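You operate a simulated robot arm through the tools that you are given. There is no shell and no other tool. Be economical: measure what you need, move in short steps, check, and stop when the job is done.

You are at the controls of a simulated robot arm. One attempt, no reset.

## Task
Measure bush 2 on the caliper: pass it if 42 mm, else rework.
Fine: run the jaw back open.

Only the result counts: the job must be done as asked and must still hold three seconds after the hand-in. Knocking over, shifting, dropping, spilling or breaking anything else fails it.

## Robot
A 7-joint arm with a two-finger parallel gripper, fixed in place. Base frame: the origin is at the foot of the arm, x ahead of it, y to its left, z up; the work surface is at about z = 800. Readings come in mm, rad, newtons and seconds.
With the tool pointing down near the work surface it reaches from about 240 to 680 mm from the base axis. Its first joint turns from -1.152 to 1.152 rad. Payload 2.4 kg.
Tool frame: the origin (TCP) lies between the finger pads and is the grasp point; the fingertips stand 30 mm ahead of it; z points along the fingers, y is the line along which they close. The gripper opens to 94 mm. The fingers are 28 mm wide and 10 mm thick; the gripper's body (50 by 96 mm) begins 55 mm behind the TCP.
Orientation is told as [roll, pitch, yaw] about the base's x, y, z axes, in that order, counted from this pose: with the fingers straight down and closing along the base's y, the tool's x points along the base's -x, its y along +y and its z along -z.

## Interface
- The arm moves only by the tool move_arm. Its argument "targets" is a list of rows, each an object (a shift or turn left out is 0, a gripper value left out holds the last) with "jaw": the gripper command, from -1 (fully open) to 1 (shut), values between in proportion; "travel": the shift along the tool's x, y, z in mm, a list of three; "turn": the turn, a rotation vector about the tool's x, y, z in rad, a list of three. In form: [{"jaw": jaw, "travel": [dx, dy, dz], "turn": [rx, ry, rz]}, ...]. A call has 1 to 12 rows; each row shifts and turns the commanded pose from where the row before left it, along the tool's axes as they then stand. A row lasts 0.2 s, in which the tool goes at most 50 mm and 0.15 rad; a call with a longer step from one row to the next is refused whole, and so is a gripper value outside its range. A pose out of reach is approached as far as the arm can. The call stops where the force on the tool passes 50 N (or 10 N more than at its start, if that is more) or the arm is blocked; 0.2 s more then pass. Each finger travels about 153 mm/s and halts on what it meets, pressing with about 39 N; the grip force reading is that of the motor and also rises with nothing between the fingers. The clock runs only during rows and for 0.2 s after the last one: add rows that do not move to give the fingers time. The reply holds the time, the measured pose of the TCP, the force on the tool along the base axes, the opening and the grip force, in the units named above and with some noise, with the torque about the TCP (base axes, N m) and any sound that the robot's microphone picked up.
- Cameras (640 x 400 px; columns grow to the right, rows downward): "scene" is fixed at [57.2, 483.3, 1454.7]; the picture's right is [-0.56, -0.83, 0.00], its down [-0.42, 0.28, -0.86] and it looks along [0.71, -0.48, -0.51] (base axes); focal length 350 px, centre (320, 200). "wrist" rides on the gripper at [76, 14, -103] in the tool frame; the picture's right is [-0.18, 0.98, 0.00], its down [-0.75, -0.14, -0.64] and it looks along [-0.63, -0.12, 0.77] (tool axes); focal length 243 px, centre (320, 200). There is no depth. A picture from a camera that has moved, and an enlarged one, comes with that camera's place and axes in the base frame and with its lens. The place of the scene camera against the robot may be out by one fixed shift of up to 12 mm in any direction.
- camera(camera): a new picture of that camera. It takes no simulated time.
- zoom(camera, box): a new picture of the part [left, top, right, bottom] of that camera's present view, enlarged. It takes no simulated time.
- finish_job(): hands the job in; it is judged then, once.

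Work in short steps. Places have to be worked out from the pictures, the camera data and where the tool is seen: move nearer, look again, correct. Check each grasp and each placing, and mend what went wrong. You have 120 turns and 76 pictures in all, those below and enlarged ones among them. Open the gripper and draw the arm clear of the work before you hand the job in, unless the task says otherwise; then end with one line.

The tools are called after ">>>" as a command line: name --argument value ..., lists and objects as JSON in quotes. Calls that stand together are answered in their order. move_arm: Moves the arm, as the interface text tells. Its arguments: {"type":"object","properties":{"targets":{"type":"array"}},"required":["targets"]} The other tools are called the same way: camera (camera) takes a picture; zoom (camera, box) takes an enlarged picture of a part of a camera's view; finish_job () hands the job in.

At the start:

```text
time_s: 0.0
eef_pos: [409.1, 13.7, 1074.1]
ee_rot: [0.001, 0.002, 0.001]
wrist_force: [0.1, 0.6, 0.4]
moment: [-0.03, -0.03, -0.03]
width: 93.7
grip_force: 0.1
```

scene: 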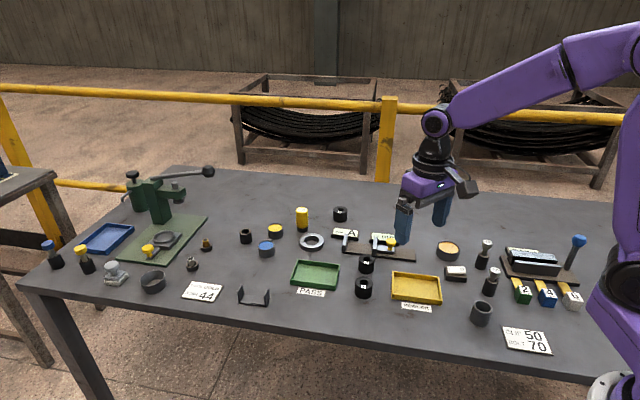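
wrist: 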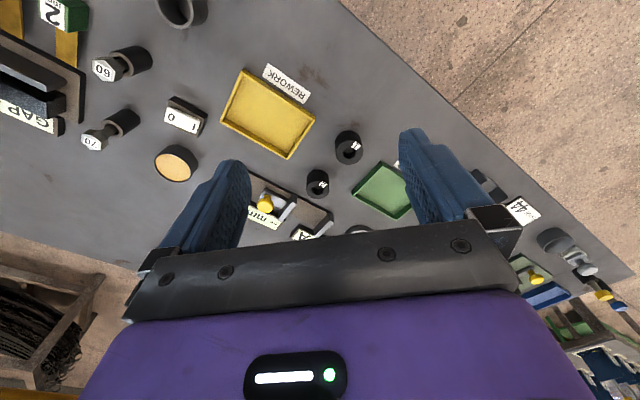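

The scene shows a caliper-like board near the centre and two black bushes nearby. I zoom in to identify things.

>>> zoom --camera "scene" --box '[280, 190, 480, 315]'

>>> zoom --camera "wrist" --box '[220, 60, 420, 240]'

>>> zoom --camera "scene" --box '[430, 220, 600, 360]'

```text
3.20 times, centred on (380, 252) of scene
camera zoom: at [57.2, 483.3, 1454.7], right [-0.56, -0.83, 0.0], down [-0.42, 0.28, -0.86], along [0.71, -0.48, -0.51], focal length 1119 px, centre (128, 32)
```

zoom: 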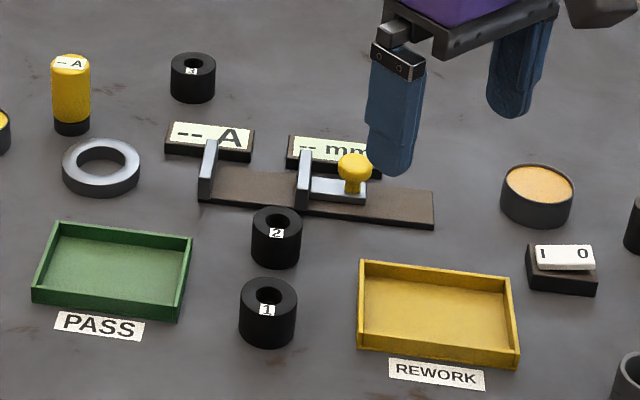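

```text
2.22 times, centred on (320, 150) of wrist
camera zoom: at [332.8, 27.4, 1177.1], right [0.18, 0.98, 0.0], down [0.75, -0.14, 0.64], along [0.63, -0.12, -0.77], focal length 539 px, centre (320, 311)
```

zoom: 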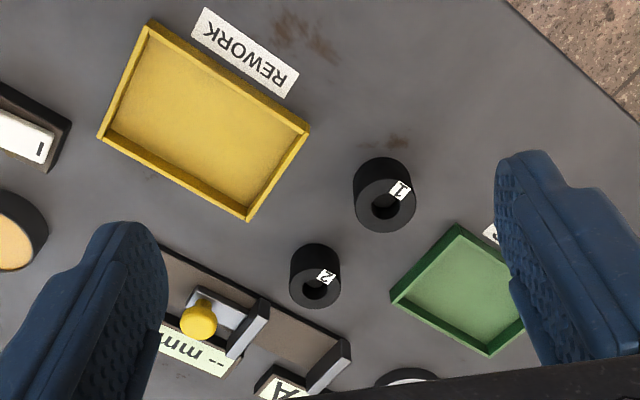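

```text
2.86 times, centred on (515, 290) of scene
camera zoom: at [57.2, 483.3, 1454.7], right [-0.56, -0.83, 0.0], down [-0.42, 0.28, -0.86], along [0.71, -0.48, -0.51], focal length 999 px, centre (-237, -57)
```

zoom: 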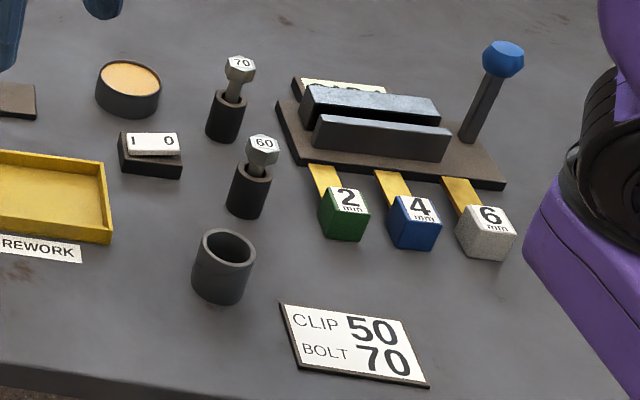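

Bush 2 is at about (585,-25) and the caliper bar lies beyond it along roughly (0.7,0.7). I move forward and look from closer.

>>> move_arm --targets '[{"travel": [-45, 0, 0]}, {"travel": [-45, 0, 0]}, {"travel": [-30, 0, 20]}, {"travel": [0, -10, 40]}]'

>>> camera --camera "wrist"

>>> zoom --camera "wrist" --box '[220, 60, 420, 240]'

```text
time_s: 1.0
eef_pos: [528.8, 5.7, 1014.7]
ee_rot: [-0.001, 0.001, 0.002]
wrist_force: [0.1, -0.3, 0.1]
moment: [0.02, 0.0, 0.01]
width: 94.0
grip_force: 0.1
```

```text
70 pictures are left
camera wrist: at [452.7, 18.4, 1116.5], right [0.18, 0.98, 0.0], down [0.75, -0.14, 0.64], along [0.63, -0.12, -0.77], focal length 243 px, centre (320, 200)
```

wrist: 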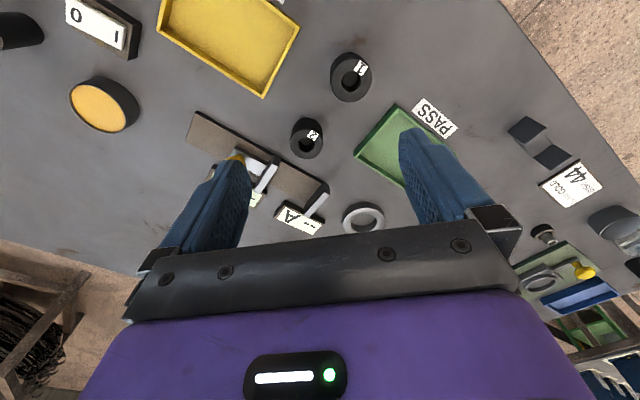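

```text
2.22 times, centred on (320, 150) of wrist
camera zoom: at [452.7, 18.4, 1116.5], right [0.18, 0.98, 0.0], down [0.75, -0.14, 0.64], along [0.63, -0.12, -0.77], focal length 539 px, centre (320, 311)
```

zoom: 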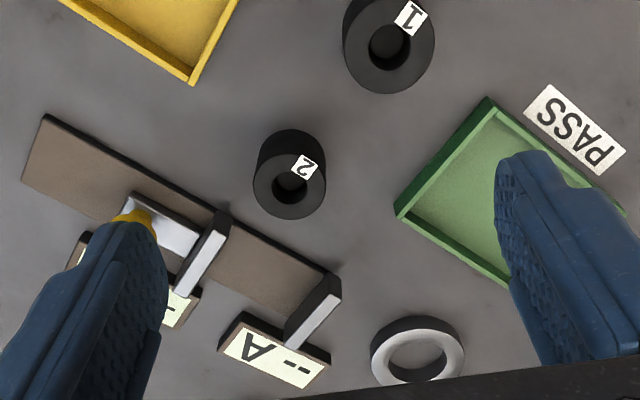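

Triangulated: bush 2 centre is about (587,-25) with its top near z 837, and the caliper axis is about 45.7° from x. I turn the tool by +0.797 rad so the fingers close across the caliper axis, partly close, and move over bush 2.

>>> move_arm --targets '[{"turn": [0, 0, -0.133], "jaw": -0.38}, {"turn": [0, 0, -0.133]}, {"turn": [0, 0, -0.133]}, {"turn": [0, 0, -0.133]}, {"turn": [0, 0, -0.133]}, {"turn": [0, 0, -0.132]}, {"travel": [-9, -31, 20]}, {"travel": [-10, -32, 20]}]'

>>> camera --camera "wrist"

```text
time_s: 2.8
eef_pos: [587.1, -26.8, 973.0]
ee_rot: [-0.001, 0.0, 0.799]
wrist_force: [0.7, 0.0, -0.3]
moment: [-0.02, 0.04, 0.01]
width: 64.9
grip_force: 0.0
```

```text
68 pictures are left
camera wrist: at [524.5, -72.3, 1076.0], right [-0.58, 0.82, 0.0], down [0.63, 0.44, 0.64], along [0.53, 0.37, -0.77], focal length 243 px, centre (320, 200)
```

wrist: 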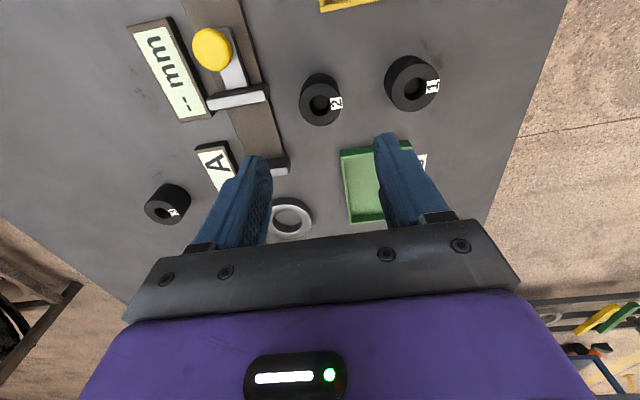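

Bush 2 appears at about (590,-26). I zoom on the caliper from this good viewpoint to locate its jaws.

>>> zoom --camera "wrist" --box '[120, 0, 340, 220]'

```text
1.82 times, centred on (230, 110) of wrist
camera zoom: at [524.5, -72.3, 1076.0], right [-0.58, 0.82, 0.0], down [0.63, 0.44, 0.64], along [0.53, 0.37, -0.77], focal length 441 px, centre (484, 364)
```

zoom: 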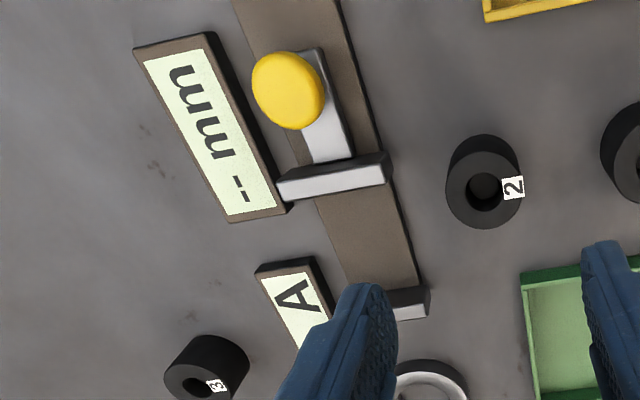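

Jaw gap is roughly 65 mm centred near (656,-61), so the bush fits there. First I descend over bush 2 to above its top and re-check alignment.

>>> move_arm --targets '[{"travel": [-2, -2, 35]}, {"travel": [0, 0, 38]}]'

>>> camera --camera "wrist"

>>> zoom --camera "scene" --box '[300, 190, 460, 310]'

```text
time_s: 3.4
eef_pos: [591.8, -26.4, 901.6]
ee_rot: [-0.001, 0.0, 0.799]
wrist_force: [0.0, 0.7, -0.7]
moment: [0.01, 0.0, -0.02]
width: 64.7
grip_force: 0.1
```

```text
66 pictures are left
camera wrist: at [528.0, -71.7, 1003.6], right [-0.58, 0.82, 0.0], down [0.63, 0.44, 0.64], along [0.53, 0.37, -0.77], focal length 243 px, centre (320, 200)
```

wrist: 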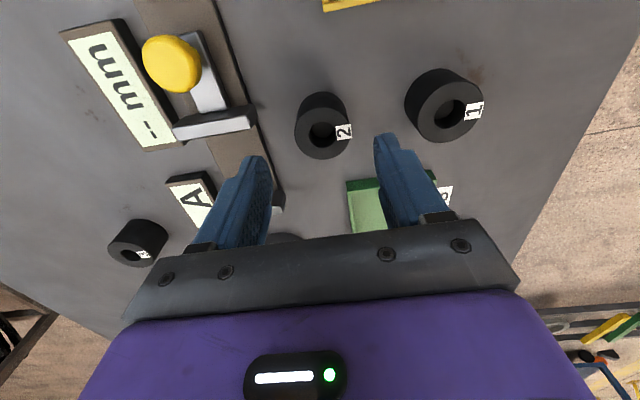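

```text
3.33 times, centred on (380, 250) of scene
camera zoom: at [57.2, 483.3, 1454.7], right [-0.56, -0.83, 0.0], down [-0.42, 0.28, -0.86], along [0.71, -0.48, -0.51], focal length 1165 px, centre (120, 33)
```

zoom: 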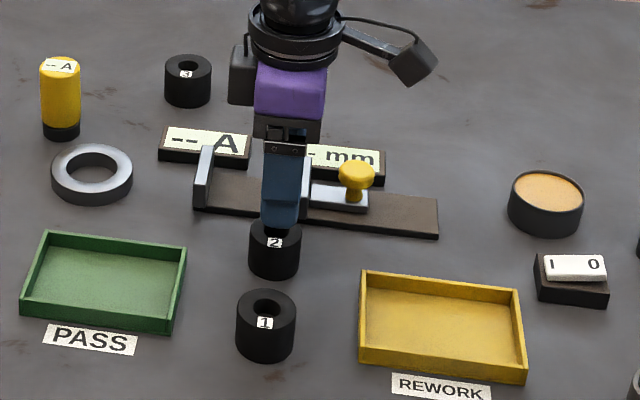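

Bush 2's centre works out to (590,-27), within a couple of mm of the TCP. I descend to z≈838 and close.

>>> move_arm --targets '[{"travel": [1, 0, 22]}, {"travel": [0, 0, 22]}, {"travel": [0, 0, 19]}, {"jaw": 0.3}, {"jaw": 0.3}, {"jaw": 0.3}]'

```text
time_s: 4.8
eef_pos: [589.6, -25.6, 839.4]
ee_rot: [-0.003, -0.001, 0.799]
wrist_force: [-0.6, 3.3, 10.4]
moment: [0.19, 0.07, -0.01]
width: 40.7
grip_force: 39.2
```

Gripped at 40.7 mm. I lift and check.

>>> move_arm --targets '[{"travel": [0, 0, -20]}, {"travel": [0, 0, -40]}, {"travel": [0, 0, -20]}]'

>>> camera --camera "wrist"

```text
time_s: 5.6
eef_pos: [588.0, -27.3, 920.0]
ee_rot: [0.0, 0.0, 0.797]
wrist_force: [-0.6, 0.3, -0.1]
moment: [0.01, 0.0, 0.0]
width: 32.9
grip_force: 0.0
```

```text
64 pictures are left
camera wrist: at [525.5, -72.3, 1021.2], right [-0.57, 0.82, 0.0], down [0.63, 0.44, 0.64], along [0.53, 0.37, -0.77], focal length 243 px, centre (320, 200)
```

wrist: 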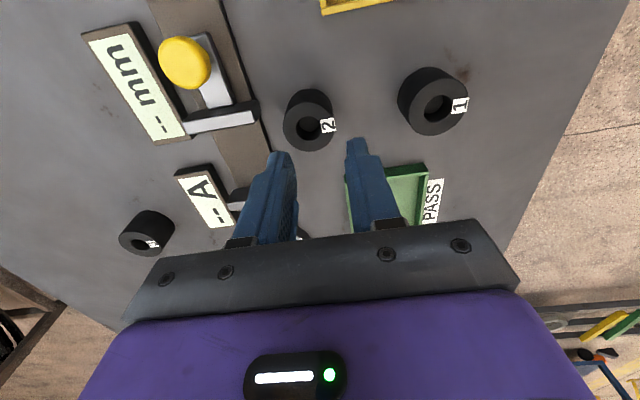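

The bush did not come along: the fingers are at 32.9 mm and empty, and the bush seems to have shifted a few mm. I look closely before retrying.

>>> zoom --camera "scene" --box '[320, 210, 420, 310]'

>>> zoom --camera "wrist" --box '[220, 60, 420, 240]'

```text
4.00 times, centred on (370, 260) of scene
camera zoom: at [57.2, 483.3, 1454.7], right [-0.56, -0.83, 0.0], down [-0.42, 0.28, -0.86], along [0.71, -0.48, -0.51], focal length 1398 px, centre (120, -40)
```

zoom: 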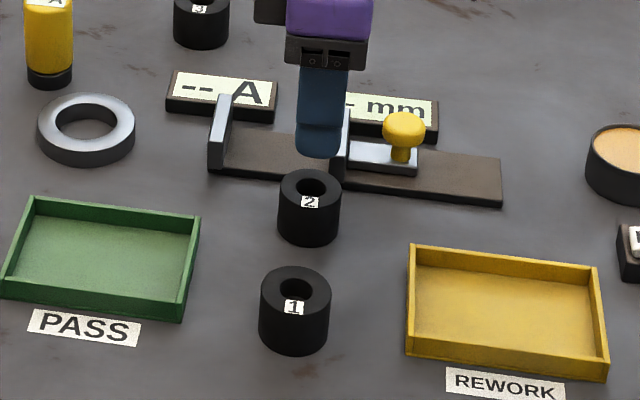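

```text
2.22 times, centred on (320, 150) of wrist
camera zoom: at [525.5, -72.3, 1021.2], right [-0.57, 0.82, 0.0], down [0.63, 0.44, 0.64], along [0.53, 0.37, -0.77], focal length 539 px, centre (320, 311)
```

zoom: 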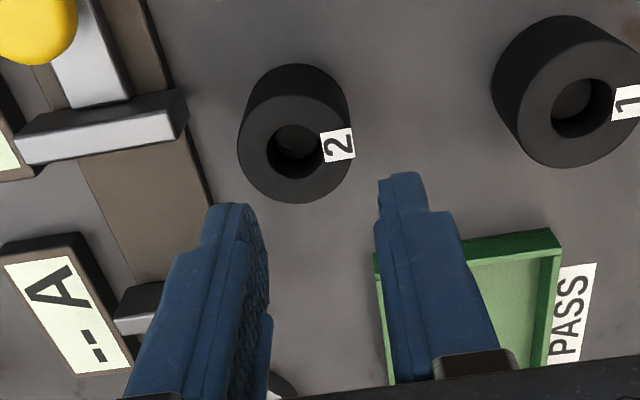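

Bush 2 stands upright at about (595,-34), 9 mm toward the caliper from the TCP. I reopen, re-centre, go lower (tips just above the table) and close fully, then lift slowly.

>>> move_arm --targets '[{"jaw": -0.38, "travel": [-2, -9, 0]}, {"travel": [0, 0, 20]}, {"travel": [0, 0, 30]}, {"travel": [0, 0, 20]}, {"travel": [0, 0, 15]}, {"travel": [0, 0, 0]}]'

>>> camera --camera "wrist"

```text
time_s: 6.6
eef_pos: [603.1, -28.0, 863.4]
ee_rot: [-0.017, -0.017, 0.808]
wrist_force: [-7.4, 7.4, 12.1]
moment: [-0.23, -0.06, -0.11]
width: 59.4
grip_force: 0.2
stopped in row 4: the force on the tool passed its limit at 71 N (the readings are from after the stop); the commanded pose is now the measured one
```

```text
61 pictures are left
camera wrist: at [539.1, -72.2, 964.2], right [-0.58, 0.81, -0.01], down [0.61, 0.45, 0.66], along [0.54, 0.37, -0.75], focal length 243 px, centre (320, 200)
```

wrist: 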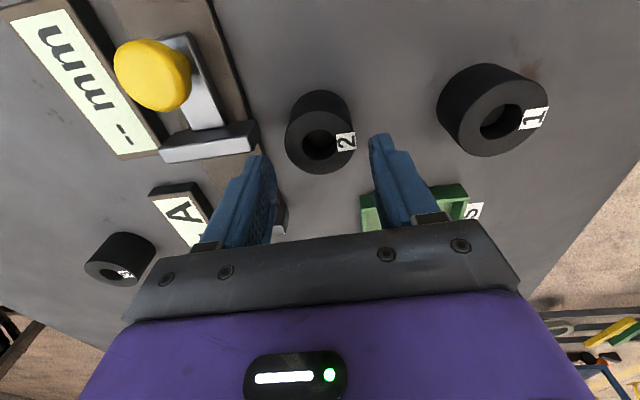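

The left finger touched the front end of the caliper's moving jaw. I back up and look at whether anything shifted.

>>> move_arm --targets '[{"travel": [0, 0, -25]}, {"travel": [0, 0, -25], "turn": [0, 0, 0]}]'

>>> camera --camera "wrist"

>>> zoom --camera "scene" --box '[320, 210, 420, 310]'

```text
time_s: 7.2
eef_pos: [602.8, -29.8, 912.9]
ee_rot: [-0.017, -0.015, 0.803]
wrist_force: [-1.3, 0.1, 1.0]
moment: [-0.02, 0.01, 0.02]
width: 65.1
grip_force: 0.1
```

```text
60 pictures are left
camera wrist: at [537.9, -75.1, 1013.4], right [-0.58, 0.82, -0.01], down [0.61, 0.44, 0.66], along [0.54, 0.37, -0.76], focal length 243 px, centre (320, 200)
```

wrist: 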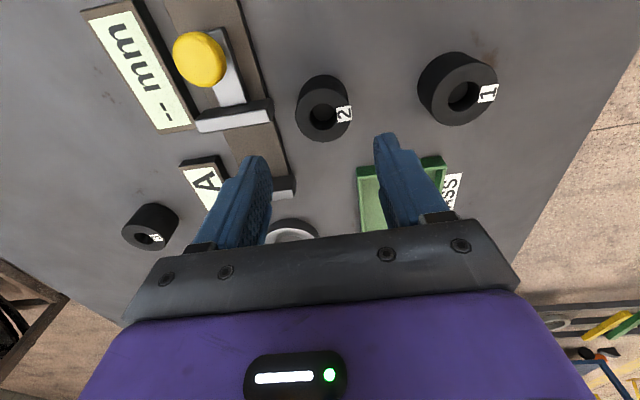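

```text
4.00 times, centred on (370, 260) of scene
camera zoom: at [57.2, 483.3, 1454.7], right [-0.56, -0.83, 0.0], down [-0.42, 0.28, -0.86], along [0.71, -0.48, -0.51], focal length 1398 px, centre (120, -40)
```

zoom: 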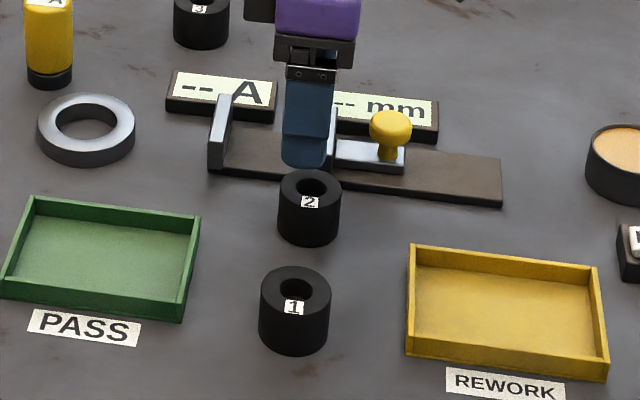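

The moving jaw was nudged about 7 mm along its slide (harmless, it slides anyway); bush and bar are unmoved. I level the tool, narrow the opening to 51 mm, and centre over the bush.

>>> move_arm --targets '[{"jaw": -0.085, "turn": [-0.017, 0.015, 0.004]}, {"travel": [8, 2, 0]}, {"travel": [0, 0, 0]}]'

>>> zoom --camera "wrist" --box '[220, 60, 420, 240]'

```text
time_s: 8.0
eef_pos: [595.0, -34.0, 912.1]
ee_rot: [0.001, 0.0, 0.801]
wrist_force: [0.8, 0.4, 1.2]
moment: [0.0, 0.01, 0.03]
width: 50.9
grip_force: 0.1
```

```text
2.22 times, centred on (320, 150) of wrist
camera zoom: at [532.6, -78.9, 1014.8], right [-0.58, 0.82, 0.0], down [0.63, 0.44, 0.64], along [0.53, 0.37, -0.77], focal length 539 px, centre (320, 311)
```

zoom: 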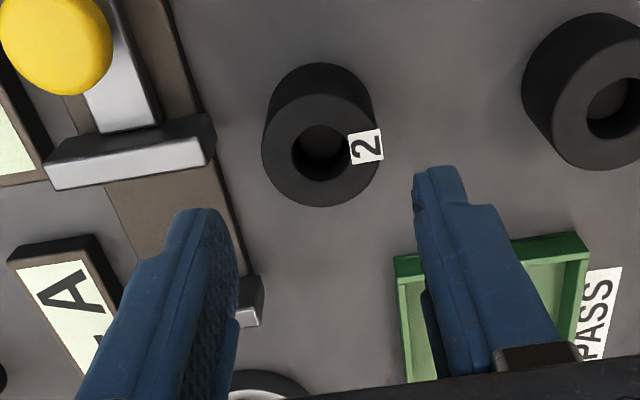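

The bush is centred (321,150 vs expected 320,152). I descend 77 mm and close fully.

>>> move_arm --targets '[{"travel": [0, 0, 25]}, {"travel": [0, 0, 25]}, {"travel": [0, 0, 17]}, {"travel": [0, 0, 10]}, {}, {"jaw": 1}, {"jaw": 1}, {"jaw": 1}]'

>>> zoom --camera "scene" --box '[320, 210, 420, 310]'

>>> camera --camera "wrist"

```text
time_s: 9.8
eef_pos: [595.1, -33.6, 834.6]
ee_rot: [0.001, -0.001, 0.797]
wrist_force: [-0.6, 0.6, -0.8]
moment: [0.01, 0.04, -0.02]
width: 41.0
grip_force: 38.9
```

```text
4.00 times, centred on (370, 260) of scene
camera zoom: at [57.2, 483.3, 1454.7], right [-0.56, -0.83, 0.0], down [-0.42, 0.28, -0.86], along [0.71, -0.48, -0.51], focal length 1398 px, centre (120, -40)
```

zoom: 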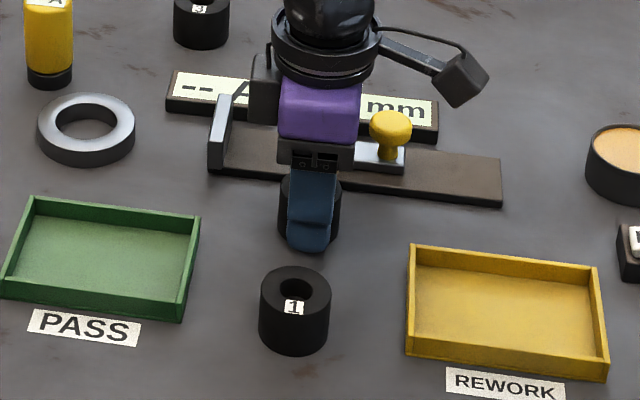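

```text
56 pictures are left
camera wrist: at [532.8, -78.3, 937.4], right [-0.58, 0.82, 0.0], down [0.63, 0.44, 0.64], along [0.52, 0.37, -0.77], focal length 243 px, centre (320, 200)
```

wrist: 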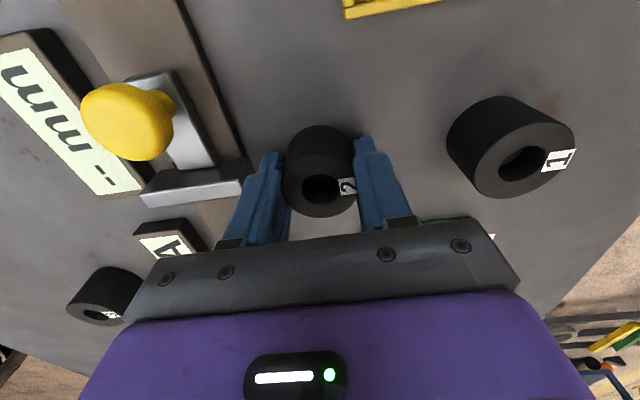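

Clean grip at 41.0 mm, no side force. I lift slowly.

>>> move_arm --targets '[{"travel": [0, 0, -5]}, {"travel": [0, 0, -10]}, {"travel": [0, 0, -15]}]'

```text
time_s: 10.6
eef_pos: [595.8, -33.1, 864.9]
ee_rot: [0.001, 0.0, 0.8]
wrist_force: [-0.4, 0.0, -1.3]
moment: [-0.03, -0.01, 0.03]
width: 40.9
grip_force: 39.5
```

Bush is held. I raise it and carry it over the gap between the jaws (about (660,-58)).

>>> move_arm --targets '[{"travel": [0, 0, -20]}, {"travel": [0, 0, -20]}, {"travel": [-9, -21, 0]}, {"travel": [-9, -21, 0]}, {"travel": [-9, -21, 0]}, {}]'

>>> camera --camera "wrist"

>>> zoom --camera "scene" --box '[320, 190, 420, 290]'

```text
time_s: 12.0
eef_pos: [660.7, -58.0, 906.3]
ee_rot: [0.0, -0.001, 0.797]
wrist_force: [0.5, -0.6, 0.0]
moment: [-0.01, -0.03, -0.01]
width: 40.8
grip_force: 38.8
```

```text
55 pictures are left
camera wrist: at [597.5, -103.3, 1007.1], right [-0.58, 0.82, 0.0], down [0.63, 0.44, 0.64], along [0.52, 0.37, -0.77], focal length 243 px, centre (320, 200)
```

wrist: 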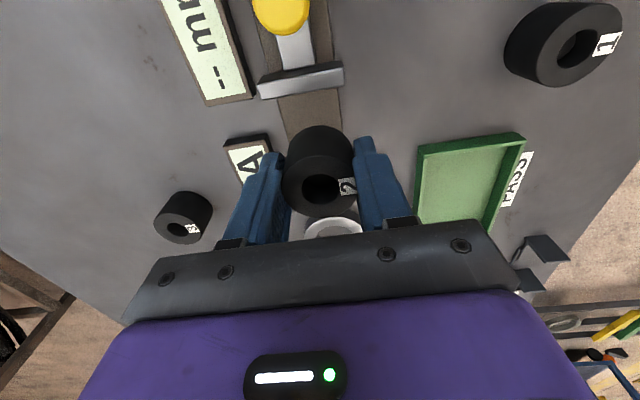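

```text
4.00 times, centred on (370, 240) of scene
camera zoom: at [57.2, 483.3, 1454.7], right [-0.56, -0.83, 0.0], down [-0.42, 0.28, -0.86], along [0.71, -0.48, -0.51], focal length 1398 px, centre (120, 40)
```

zoom: 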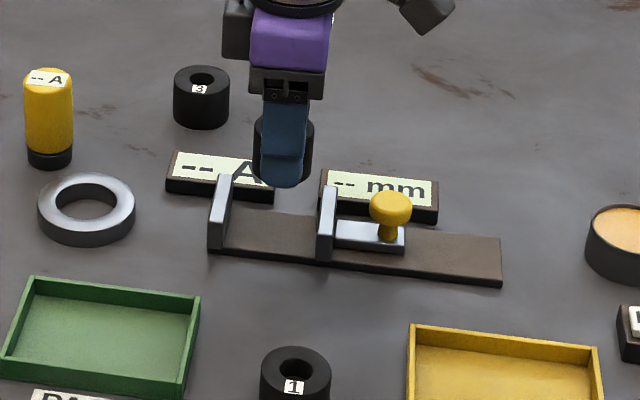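

Everything lines up with the gap in both views. I lower toward the bar, then in small steps.

>>> move_arm --targets '[{"travel": [0, 0, 15]}, {"travel": [0, 0, 15]}, {"travel": [0, 0, 15]}, {"travel": [0, 0, 9]}, {}]'

>>> camera --camera "wrist"

>>> zoom --camera "scene" --box '[320, 190, 420, 290]'

```text
time_s: 13.2
eef_pos: [660.0, -57.0, 851.9]
ee_rot: [-0.001, 0.0, 0.797]
wrist_force: [-0.5, -0.3, -1.1]
moment: [-0.02, 0.0, -0.01]
width: 40.8
grip_force: 39.0
```

```text
53 pictures are left
camera wrist: at [596.9, -102.7, 953.4], right [-0.58, 0.82, 0.0], down [0.63, 0.44, 0.64], along [0.53, 0.37, -0.77], focal length 243 px, centre (320, 200)
```

wrist: 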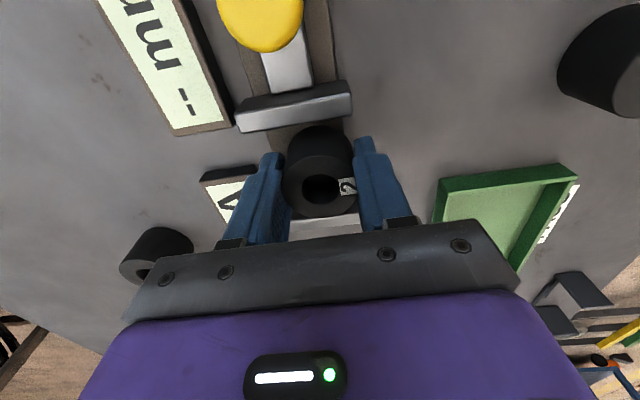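

```text
4.00 times, centred on (370, 240) of scene
camera zoom: at [57.2, 483.3, 1454.7], right [-0.56, -0.83, 0.0], down [-0.42, 0.28, -0.86], along [0.71, -0.48, -0.51], focal length 1398 px, centre (120, 40)
```

zoom: 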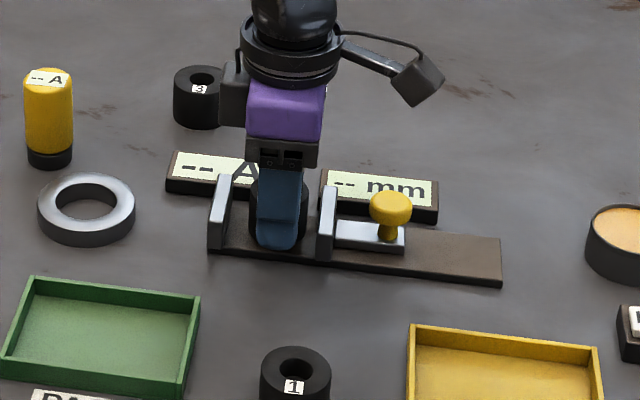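

The bush is between the jaws, just above the bar. I lower in fine steps, watching the force.

>>> move_arm --targets '[{"travel": [0, 0, 1.5]}, {"travel": [0, 0, 1.5]}, {"travel": [0, 0, 1]}]'

```text
time_s: 14.0
eef_pos: [659.5, -57.3, 846.6]
ee_rot: [0.0, 0.0, 0.797]
wrist_force: [-0.2, -0.2, -1.0]
moment: [-0.01, 0.0, 0.02]
width: 40.9
grip_force: 39.1
```

No contact yet; continue.

>>> move_arm --targets '[{"travel": [0, 0, 1]}, {"travel": [0, 0, 1]}, {"travel": [0, 0, 1]}]'

```text
time_s: 14.8
eef_pos: [660.8, -57.9, 843.9]
ee_rot: [0.001, -0.002, 0.797]
wrist_force: [-0.4, -0.2, -1.1]
moment: [0.01, 0.0, 0.01]
width: 40.7
grip_force: 38.9
```

>>> move_arm --targets '[{"travel": [0, 0, 1]}, {"travel": [0, 0, 1]}, {"travel": [0, 0, 0.5]}]'

```text
time_s: 15.6
eef_pos: [660.1, -57.7, 843.1]
ee_rot: [-0.002, -0.002, 0.798]
wrist_force: [-4.3, 0.9, 14.6]
moment: [0.0, 0.31, -0.02]
width: 40.8
grip_force: 39.2
```

Contact: 14.6 N upward at z 843, so the bush rests on the bar. I release to 52 mm and rise.

>>> move_arm --targets '[{"jaw": -0.1}, {"jaw": -0.1}, {"travel": [0, 0, -20]}, {"travel": [0, 0, -40]}, {"travel": [0, 0, -20]}]'

>>> camera --camera "wrist"

>>> zoom --camera "scene" --box '[320, 190, 420, 290]'

```text
time_s: 16.8
eef_pos: [659.2, -58.9, 922.7]
ee_rot: [0.001, 0.001, 0.797]
wrist_force: [-0.7, -0.1, -0.4]
moment: [0.01, 0.01, 0.04]
width: 51.8
grip_force: 0.0
```

```text
51 pictures are left
camera wrist: at [597.2, -103.9, 1024.5], right [-0.58, 0.82, 0.0], down [0.63, 0.44, 0.64], along [0.52, 0.37, -0.77], focal length 243 px, centre (320, 200)
```

wrist: 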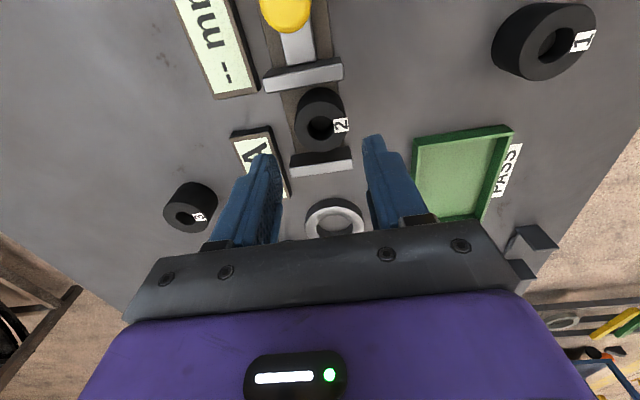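

```text
4.00 times, centred on (370, 240) of scene
camera zoom: at [57.2, 483.3, 1454.7], right [-0.56, -0.83, 0.0], down [-0.42, 0.28, -0.86], along [0.71, -0.48, -0.51], focal length 1398 px, centre (120, 40)
```

zoom: 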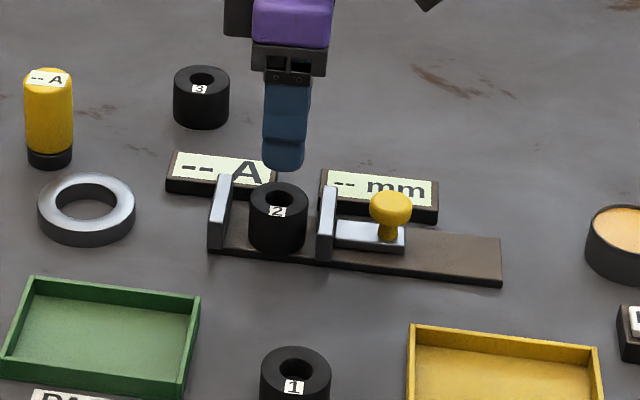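

Bush 2 stands between the jaws. Next I move over the yellow knob (estimated (611,-119), z≈840) and look.

>>> move_arm --targets '[{"travel": [38, -4, 0], "jaw": 0}, {"travel": [39, -4, 0]}, {}]'

>>> camera --camera "wrist"

>>> zoom --camera "scene" --box '[320, 190, 420, 290]'

```text
time_s: 17.6
eef_pos: [611.8, -117.4, 921.3]
ee_rot: [0.001, 0.0, 0.8]
wrist_force: [0.0, 1.0, 0.2]
moment: [-0.02, 0.0, -0.02]
width: 47.0
grip_force: 0.0
```

```text
49 pictures are left
camera wrist: at [548.7, -163.8, 1024.1], right [-0.58, 0.82, 0.0], down [0.63, 0.44, 0.64], along [0.52, 0.37, -0.77], focal length 243 px, centre (320, 200)
```

wrist: 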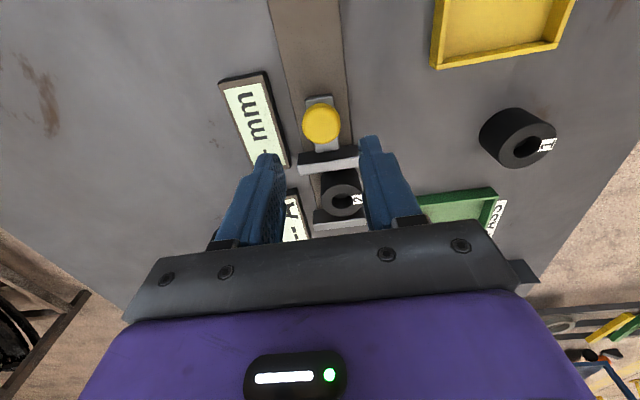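

```text
4.00 times, centred on (370, 240) of scene
camera zoom: at [57.2, 483.3, 1454.7], right [-0.56, -0.83, 0.0], down [-0.42, 0.28, -0.86], along [0.71, -0.48, -0.51], focal length 1398 px, centre (120, 40)
```

zoom: 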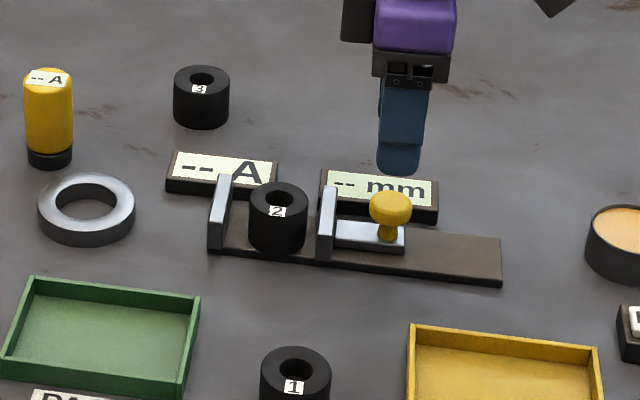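

The knob is centred at (321,123) vs expected (320,125). I descend to z≈846 and close on it.

>>> move_arm --targets '[{"travel": [0, 0, 25]}, {"travel": [0, 0, 25]}, {"travel": [0, 0, 15]}, {"travel": [0, 0, 10]}, {}, {"jaw": 1}, {"jaw": 1}]'

>>> zoom --camera "scene" --box '[320, 190, 420, 290]'

```text
time_s: 19.2
eef_pos: [611.2, -118.0, 845.8]
ee_rot: [0.004, 0.003, 0.8]
wrist_force: [-6.6, 7.0, 0.8]
moment: [0.09, 0.13, -0.03]
width: 29.3
grip_force: 44.7
```

```text
4.00 times, centred on (370, 240) of scene
camera zoom: at [57.0, 483.5, 1454.7], right [-0.56, -0.83, 0.0], down [-0.42, 0.28, -0.86], along [0.71, -0.48, -0.51], focal length 1398 px, centre (120, 40)
```

zoom: 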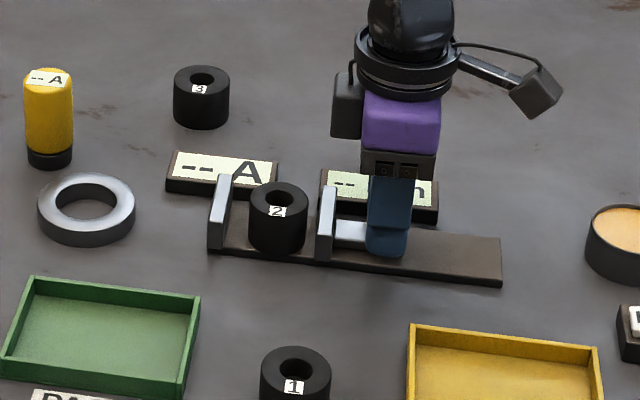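

Knob gripped at 29.3 mm. I slide the jaw toward the bush in steps, watching the force along the slide and the display.

>>> move_arm --targets '[{"travel": [-4, 1, 0]}, {"travel": [-4, 0, 0]}, {"travel": [-4, 0, 0]}]'

>>> zoom --camera "scene" --box '[320, 190, 420, 290]'

```text
time_s: 20.0
eef_pos: [618.6, -109.6, 846.4]
ee_rot: [0.002, 0.003, 0.797]
wrist_force: [-5.8, 4.5, -9.6]
moment: [0.13, -0.05, 0.11]
width: 28.9
grip_force: 45.1
```

```text
4.00 times, centred on (370, 240) of scene
camera zoom: at [57.2, 483.4, 1454.7], right [-0.56, -0.83, 0.0], down [-0.42, 0.28, -0.86], along [0.71, -0.48, -0.51], focal length 1398 px, centre (120, 40)
```

zoom: 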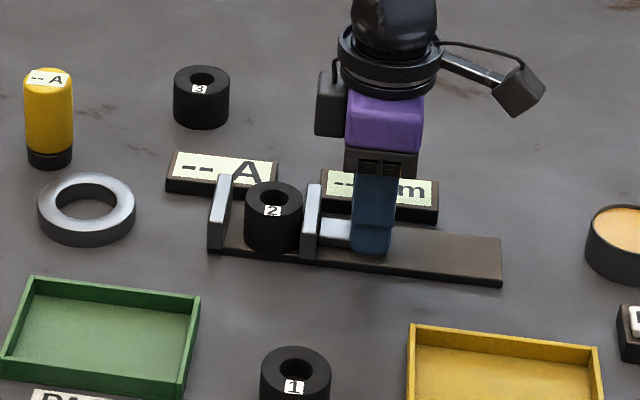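

The jaw moves freely and starts to push the bush; about 10 mm is left. Continue.

>>> move_arm --targets '[{"travel": [-3, 0, 0]}, {"travel": [-3, 0, 0]}, {"travel": [-2, 0, 0]}]'

>>> zoom --camera "scene" --box '[320, 190, 420, 290]'

```text
time_s: 20.8
eef_pos: [623.8, -103.7, 845.6]
ee_rot: [0.001, 0.001, 0.798]
wrist_force: [-3.2, 1.8, -18.1]
moment: [-0.13, 0.25, -0.14]
width: 29.4
grip_force: 45.1
```

```text
4.00 times, centred on (370, 240) of scene
camera zoom: at [57.5, 483.3, 1454.7], right [-0.56, -0.83, 0.0], down [-0.42, 0.28, -0.86], along [0.71, -0.48, -0.51], focal length 1398 px, centre (120, 40)
```

zoom: 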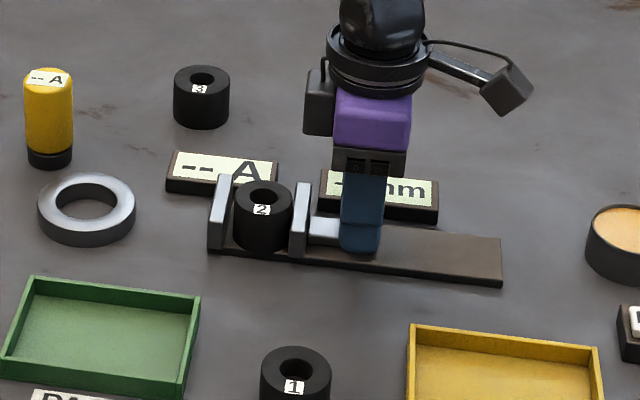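

Nearly closed. There is a downward pull of 18 N on the tool, so I ease down 1 mm and continue in small steps.

>>> move_arm --targets '[{"travel": [-1, 0, 1]}, {"travel": [-1.5, 0, 0]}, {"travel": [-1.5, 0, 0]}]'

>>> zoom --camera "scene" --box '[320, 190, 420, 290]'

```text
time_s: 21.6
eef_pos: [627.8, -100.4, 846.5]
ee_rot: [-0.001, 0.001, 0.8]
wrist_force: [-6.0, 2.3, -11.3]
moment: [-0.18, 0.14, 0.07]
width: 29.3
grip_force: 44.6
```

```text
4.00 times, centred on (370, 240) of scene
camera zoom: at [57.3, 483.3, 1454.7], right [-0.56, -0.83, 0.0], down [-0.42, 0.28, -0.86], along [0.71, -0.48, -0.51], focal length 1398 px, centre (120, 40)
```

zoom: 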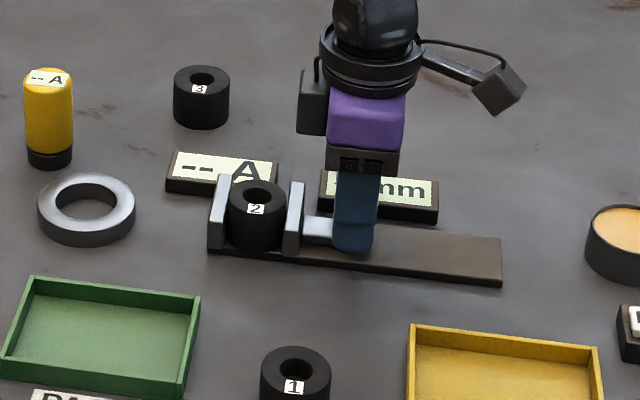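

About 1–2 mm remains. Two more mm at most.

>>> move_arm --targets '[{"travel": [-1, 0, 0]}, {"travel": [-1, 0, 0]}]'

>>> zoom --camera "scene" --box '[320, 190, 420, 290]'

>>> camera --camera "wrist"

```text
time_s: 22.2
eef_pos: [628.1, -100.6, 845.9]
ee_rot: [0.005, 0.002, 0.796]
wrist_force: [-21.3, 0.0, -0.3]
moment: [0.86, -0.59, 0.08]
width: 29.0
grip_force: 45.1
```

```text
4.00 times, centred on (370, 240) of scene
camera zoom: at [56.7, 483.3, 1454.8], right [-0.56, -0.83, 0.0], down [-0.42, 0.28, -0.86], along [0.71, -0.48, -0.51], focal length 1398 px, centre (120, 40)
```

zoom: 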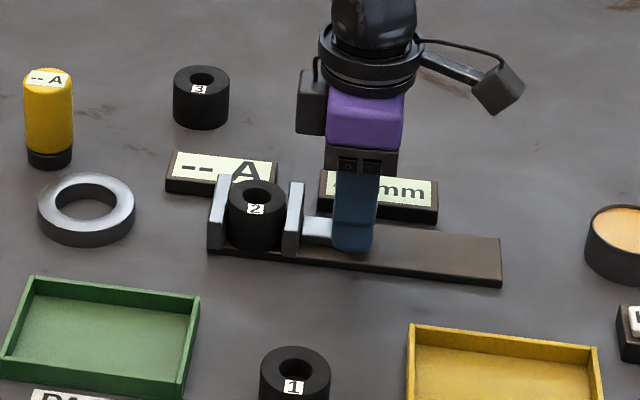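

```text
42 pictures are left
camera wrist: at [565.4, -145.6, 948.3], right [-0.57, 0.82, 0.0], down [0.63, 0.44, 0.64], along [0.52, 0.37, -0.77], focal length 243 px, centre (320, 200)
```

wrist: 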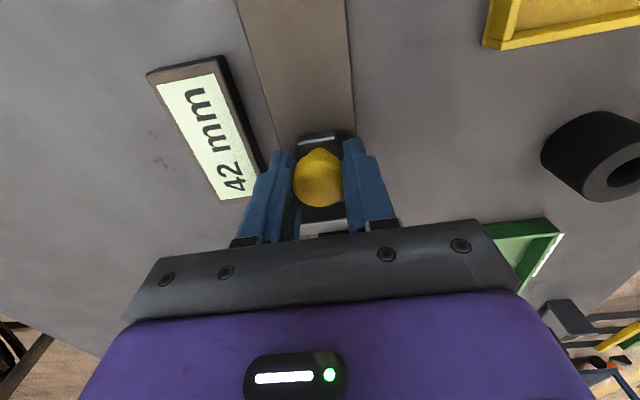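

>>> zoom --camera "wrist" --box '[140, 50, 280, 210]'

```text
2.50 times, centred on (210, 130) of wrist
camera zoom: at [565.4, -145.6, 948.3], right [-0.57, 0.82, 0.0], down [0.63, 0.44, 0.64], along [0.52, 0.37, -0.77], focal length 606 px, centre (595, 375)
```

zoom: 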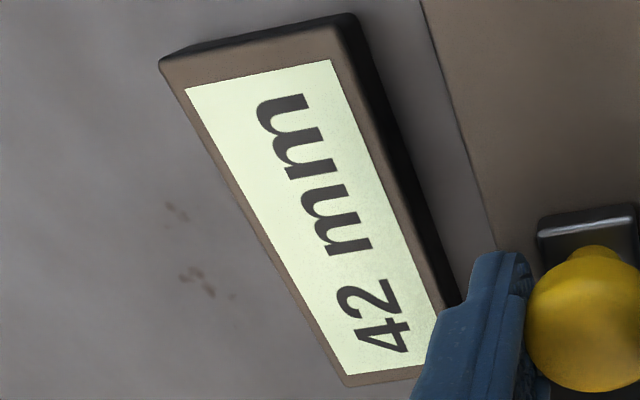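

The display reads 42 mm, so bush 2 passes. I pull the jaw back open.

>>> move_arm --targets '[{"travel": [3, 0, 0]}, {"travel": [5, 0, 0]}, {"travel": [6, 0, 0]}, {"travel": [6, 0, 0]}, {"travel": [6, 0, 0]}, {"travel": [6, 0, 0]}]'

>>> zoom --camera "scene" --box '[320, 190, 420, 290]'

```text
time_s: 23.6
eef_pos: [605.5, -122.1, 846.2]
ee_rot: [0.001, 0.0, 0.798]
wrist_force: [-7.5, 7.5, -2.7]
moment: [0.7, -0.63, 0.09]
width: 29.1
grip_force: 44.8
```

```text
4.00 times, centred on (370, 240) of scene
camera zoom: at [57.1, 483.5, 1454.7], right [-0.56, -0.83, 0.0], down [-0.42, 0.28, -0.86], along [0.71, -0.48, -0.51], focal length 1398 px, centre (120, 40)
```

zoom: 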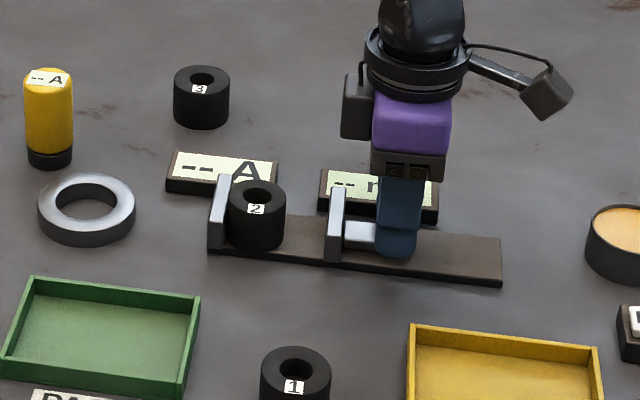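

The jaw follows. I pull it another 14 mm to be at or past its initial opening.

>>> move_arm --targets '[{"travel": [5, 0, 0]}, {"travel": [5, 0, 0]}, {"travel": [4, 0, 0]}, {}]'

>>> zoom --camera "scene" --box '[320, 190, 420, 290]'

```text
time_s: 24.6
eef_pos: [601.8, -127.1, 846.4]
ee_rot: [-0.008, -0.009, 0.808]
wrist_force: [28.6, 22.5, -2.0]
moment: [0.23, -0.25, 0.05]
width: 29.6
grip_force: 44.4
```

```text
4.00 times, centred on (370, 240) of scene
camera zoom: at [57.9, 483.8, 1454.5], right [-0.56, -0.83, 0.0], down [-0.42, 0.28, -0.86], along [0.71, -0.48, -0.51], focal length 1398 px, centre (120, 40)
```

zoom: 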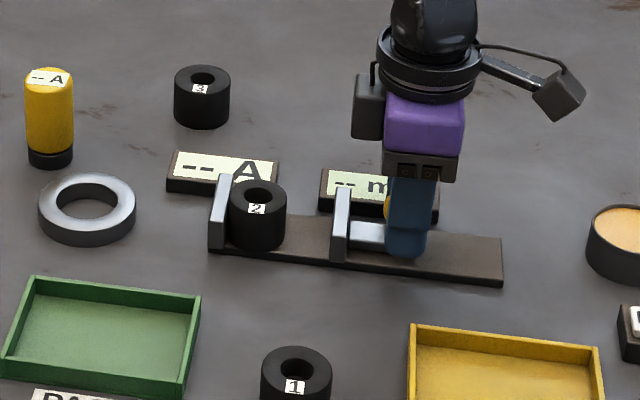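

The carriage has reached its open stop (36 N). I relax the pull, open the fingers and rise.

>>> move_arm --targets '[{"travel": [-4, 0, 0]}, {"travel": [-4, 0, 0]}, {"jaw": 0}, {"jaw": 0}, {"travel": [0, 0, -20]}, {"travel": [0, 0, -40]}, {"travel": [0, 0, -20]}]'

>>> camera --camera "wrist"

>>> zoom --camera "scene" --box '[320, 190, 420, 290]'

```text
time_s: 26.2
eef_pos: [603.0, -125.9, 925.0]
ee_rot: [0.002, 0.0, 0.798]
wrist_force: [-0.4, -0.4, 0.0]
moment: [0.01, -0.02, 0.01]
width: 46.9
grip_force: 0.0
```

```text
38 pictures are left
camera wrist: at [540.0, -171.4, 1028.1], right [-0.58, 0.82, 0.0], down [0.63, 0.44, 0.64], along [0.52, 0.37, -0.77], focal length 243 px, centre (320, 200)
```

wrist: 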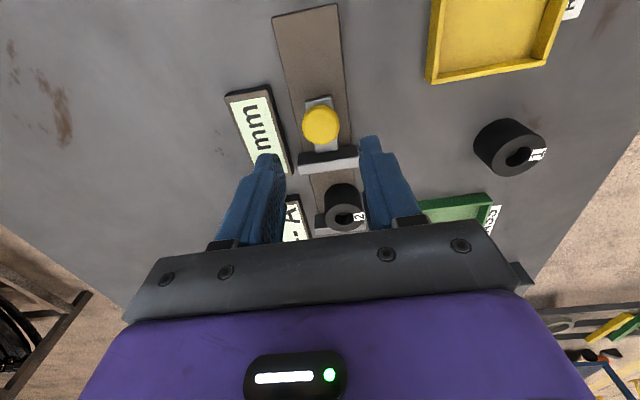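

```text
4.00 times, centred on (370, 240) of scene
camera zoom: at [57.2, 483.3, 1454.7], right [-0.56, -0.83, 0.0], down [-0.42, 0.28, -0.86], along [0.71, -0.48, -0.51], focal length 1398 px, centre (120, 40)
```

zoom: 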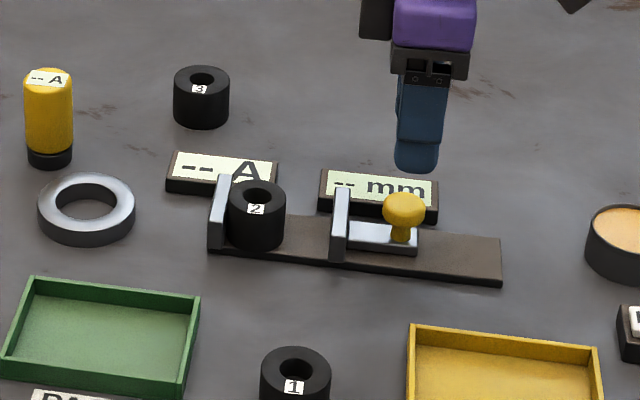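

The jaw is fully open and the display is back to "--". I measure the bush position afresh from a viewpoint closer to it.

>>> move_arm --targets '[{"travel": [-30, 0, 0], "jaw": -0.15}, {"travel": [-30, 2, 0]}, {}]'

>>> zoom --camera "wrist" --box '[220, 60, 420, 240]'

```text
time_s: 27.0
eef_pos: [643.8, -81.2, 926.3]
ee_rot: [0.0, 0.0, 0.798]
wrist_force: [-0.5, 0.0, -0.5]
moment: [0.01, 0.0, -0.01]
width: 54.0
grip_force: 0.0
```

```text
2.22 times, centred on (320, 150) of wrist
camera zoom: at [580.7, -126.4, 1027.7], right [-0.58, 0.82, 0.0], down [0.63, 0.44, 0.64], along [0.52, 0.37, -0.77], focal length 539 px, centre (320, 311)
```

zoom: 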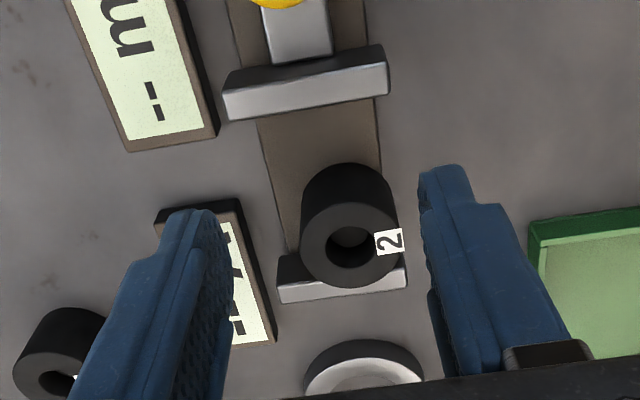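

Bush 2 is now at about (669,-49.5) against the fixed jaw. I move over it, and descend to z≈845.

>>> move_arm --targets '[{"travel": [-20, 2, 0]}, {"travel": [-18.5, 1.5, 0]}, {"travel": [0, 0, 20]}, {}]'

>>> camera --camera "wrist"

```text
time_s: 28.0
eef_pos: [667.0, -52.7, 906.4]
ee_rot: [0.0, 0.0, 0.798]
wrist_force: [0.3, 0.3, 0.7]
moment: [0.03, 0.0, 0.01]
width: 54.3
grip_force: 0.0
```

```text
35 pictures are left
camera wrist: at [604.7, -97.3, 1007.9], right [-0.58, 0.82, 0.0], down [0.63, 0.44, 0.64], along [0.52, 0.37, -0.77], focal length 243 px, centre (320, 200)
```

wrist: 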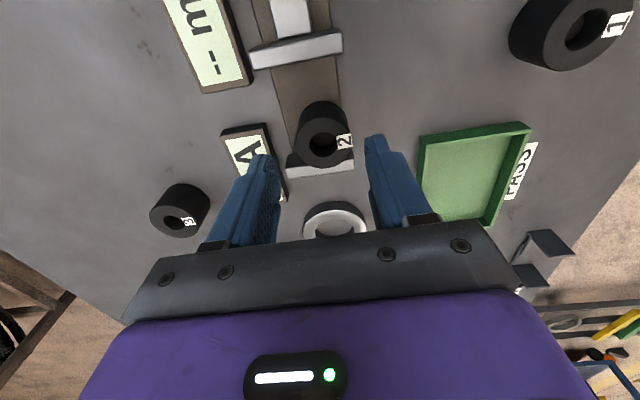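

Nearly aligned; I shift 2 mm each way, descend and grip.

>>> move_arm --targets '[{"travel": [-1.5, 2.5, 0]}, {"travel": [0, 0, 20]}, {"travel": [0, 0, 20]}, {"travel": [0, 0, 15]}, {"travel": [0, 0, 5]}, {}, {"jaw": 1}, {"jaw": 1}, {"jaw": 1}]'

```text
time_s: 30.0
eef_pos: [666.6, -49.6, 847.0]
ee_rot: [0.001, 0.0, 0.796]
wrist_force: [0.1, -0.4, 0.1]
moment: [0.04, 0.01, 0.02]
width: 43.8
grip_force: 38.9
```

Grip reads 43.8 mm, unlike 40.8 before. I look before lifting.

>>> zoom --camera "wrist" --box '[220, 60, 420, 240]'

>>> zoom --camera "scene" --box '[320, 190, 420, 290]'

```text
2.22 times, centred on (320, 150) of wrist
camera zoom: at [604.2, -94.7, 948.1], right [-0.58, 0.82, 0.0], down [0.63, 0.44, 0.64], along [0.52, 0.37, -0.77], focal length 539 px, centre (320, 311)
```

zoom: 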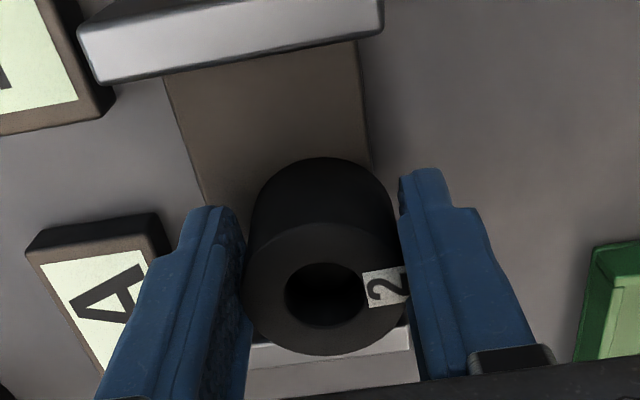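

```text
4.00 times, centred on (370, 240) of scene
camera zoom: at [57.2, 483.3, 1454.7], right [-0.56, -0.83, 0.0], down [-0.42, 0.28, -0.86], along [0.71, -0.48, -0.51], focal length 1398 px, centre (120, 40)
```

zoom: 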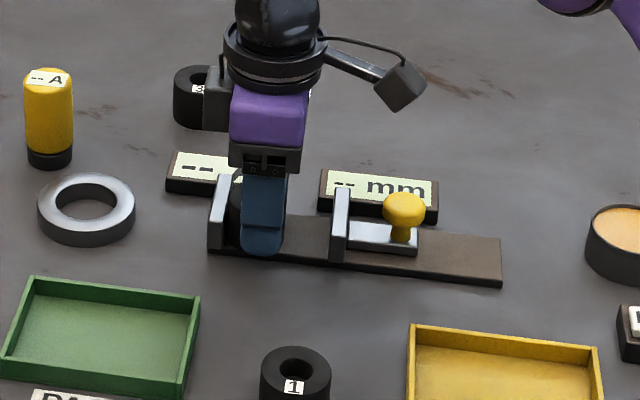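

The bush sits properly between the pads, but I am 4 mm higher on it than in the first grasp. I reopen, lower 3.5 mm and grip again.

>>> move_arm --targets '[{"jaw": -0.12}, {"jaw": -0.12, "travel": [-1.5, 0, 2]}, {"travel": [0, 0, 1.5]}, {}, {"jaw": 1}, {"jaw": 1}, {"jaw": 1}]'

```text
time_s: 31.6
eef_pos: [667.6, -48.4, 841.8]
ee_rot: [0.001, 0.0, 0.799]
wrist_force: [-0.6, 0.0, -0.9]
moment: [0.01, -0.01, 0.01]
width: 42.3
grip_force: 38.9
```

Grip at 42.3 mm with clean forces. Slow lift.

>>> move_arm --targets '[{"travel": [1, 0, -4]}, {"travel": [1, 0, -8]}, {"travel": [0, 0, -12]}, {}]'

>>> zoom --camera "scene" --box '[320, 190, 420, 290]'

```text
time_s: 32.6
eef_pos: [666.8, -49.3, 865.7]
ee_rot: [-0.001, 0.0, 0.796]
wrist_force: [-0.1, 0.5, -0.8]
moment: [-0.02, -0.02, 0.02]
width: 42.6
grip_force: 39.2
```

```text
4.00 times, centred on (370, 240) of scene
camera zoom: at [57.2, 483.3, 1454.7], right [-0.56, -0.83, 0.0], down [-0.42, 0.28, -0.86], along [0.71, -0.48, -0.51], focal length 1398 px, centre (120, 40)
```

zoom: 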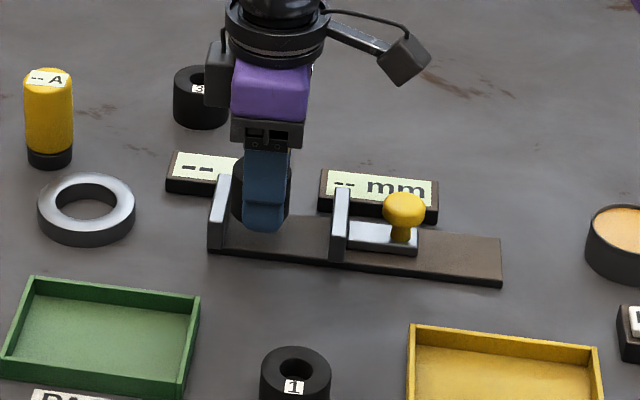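

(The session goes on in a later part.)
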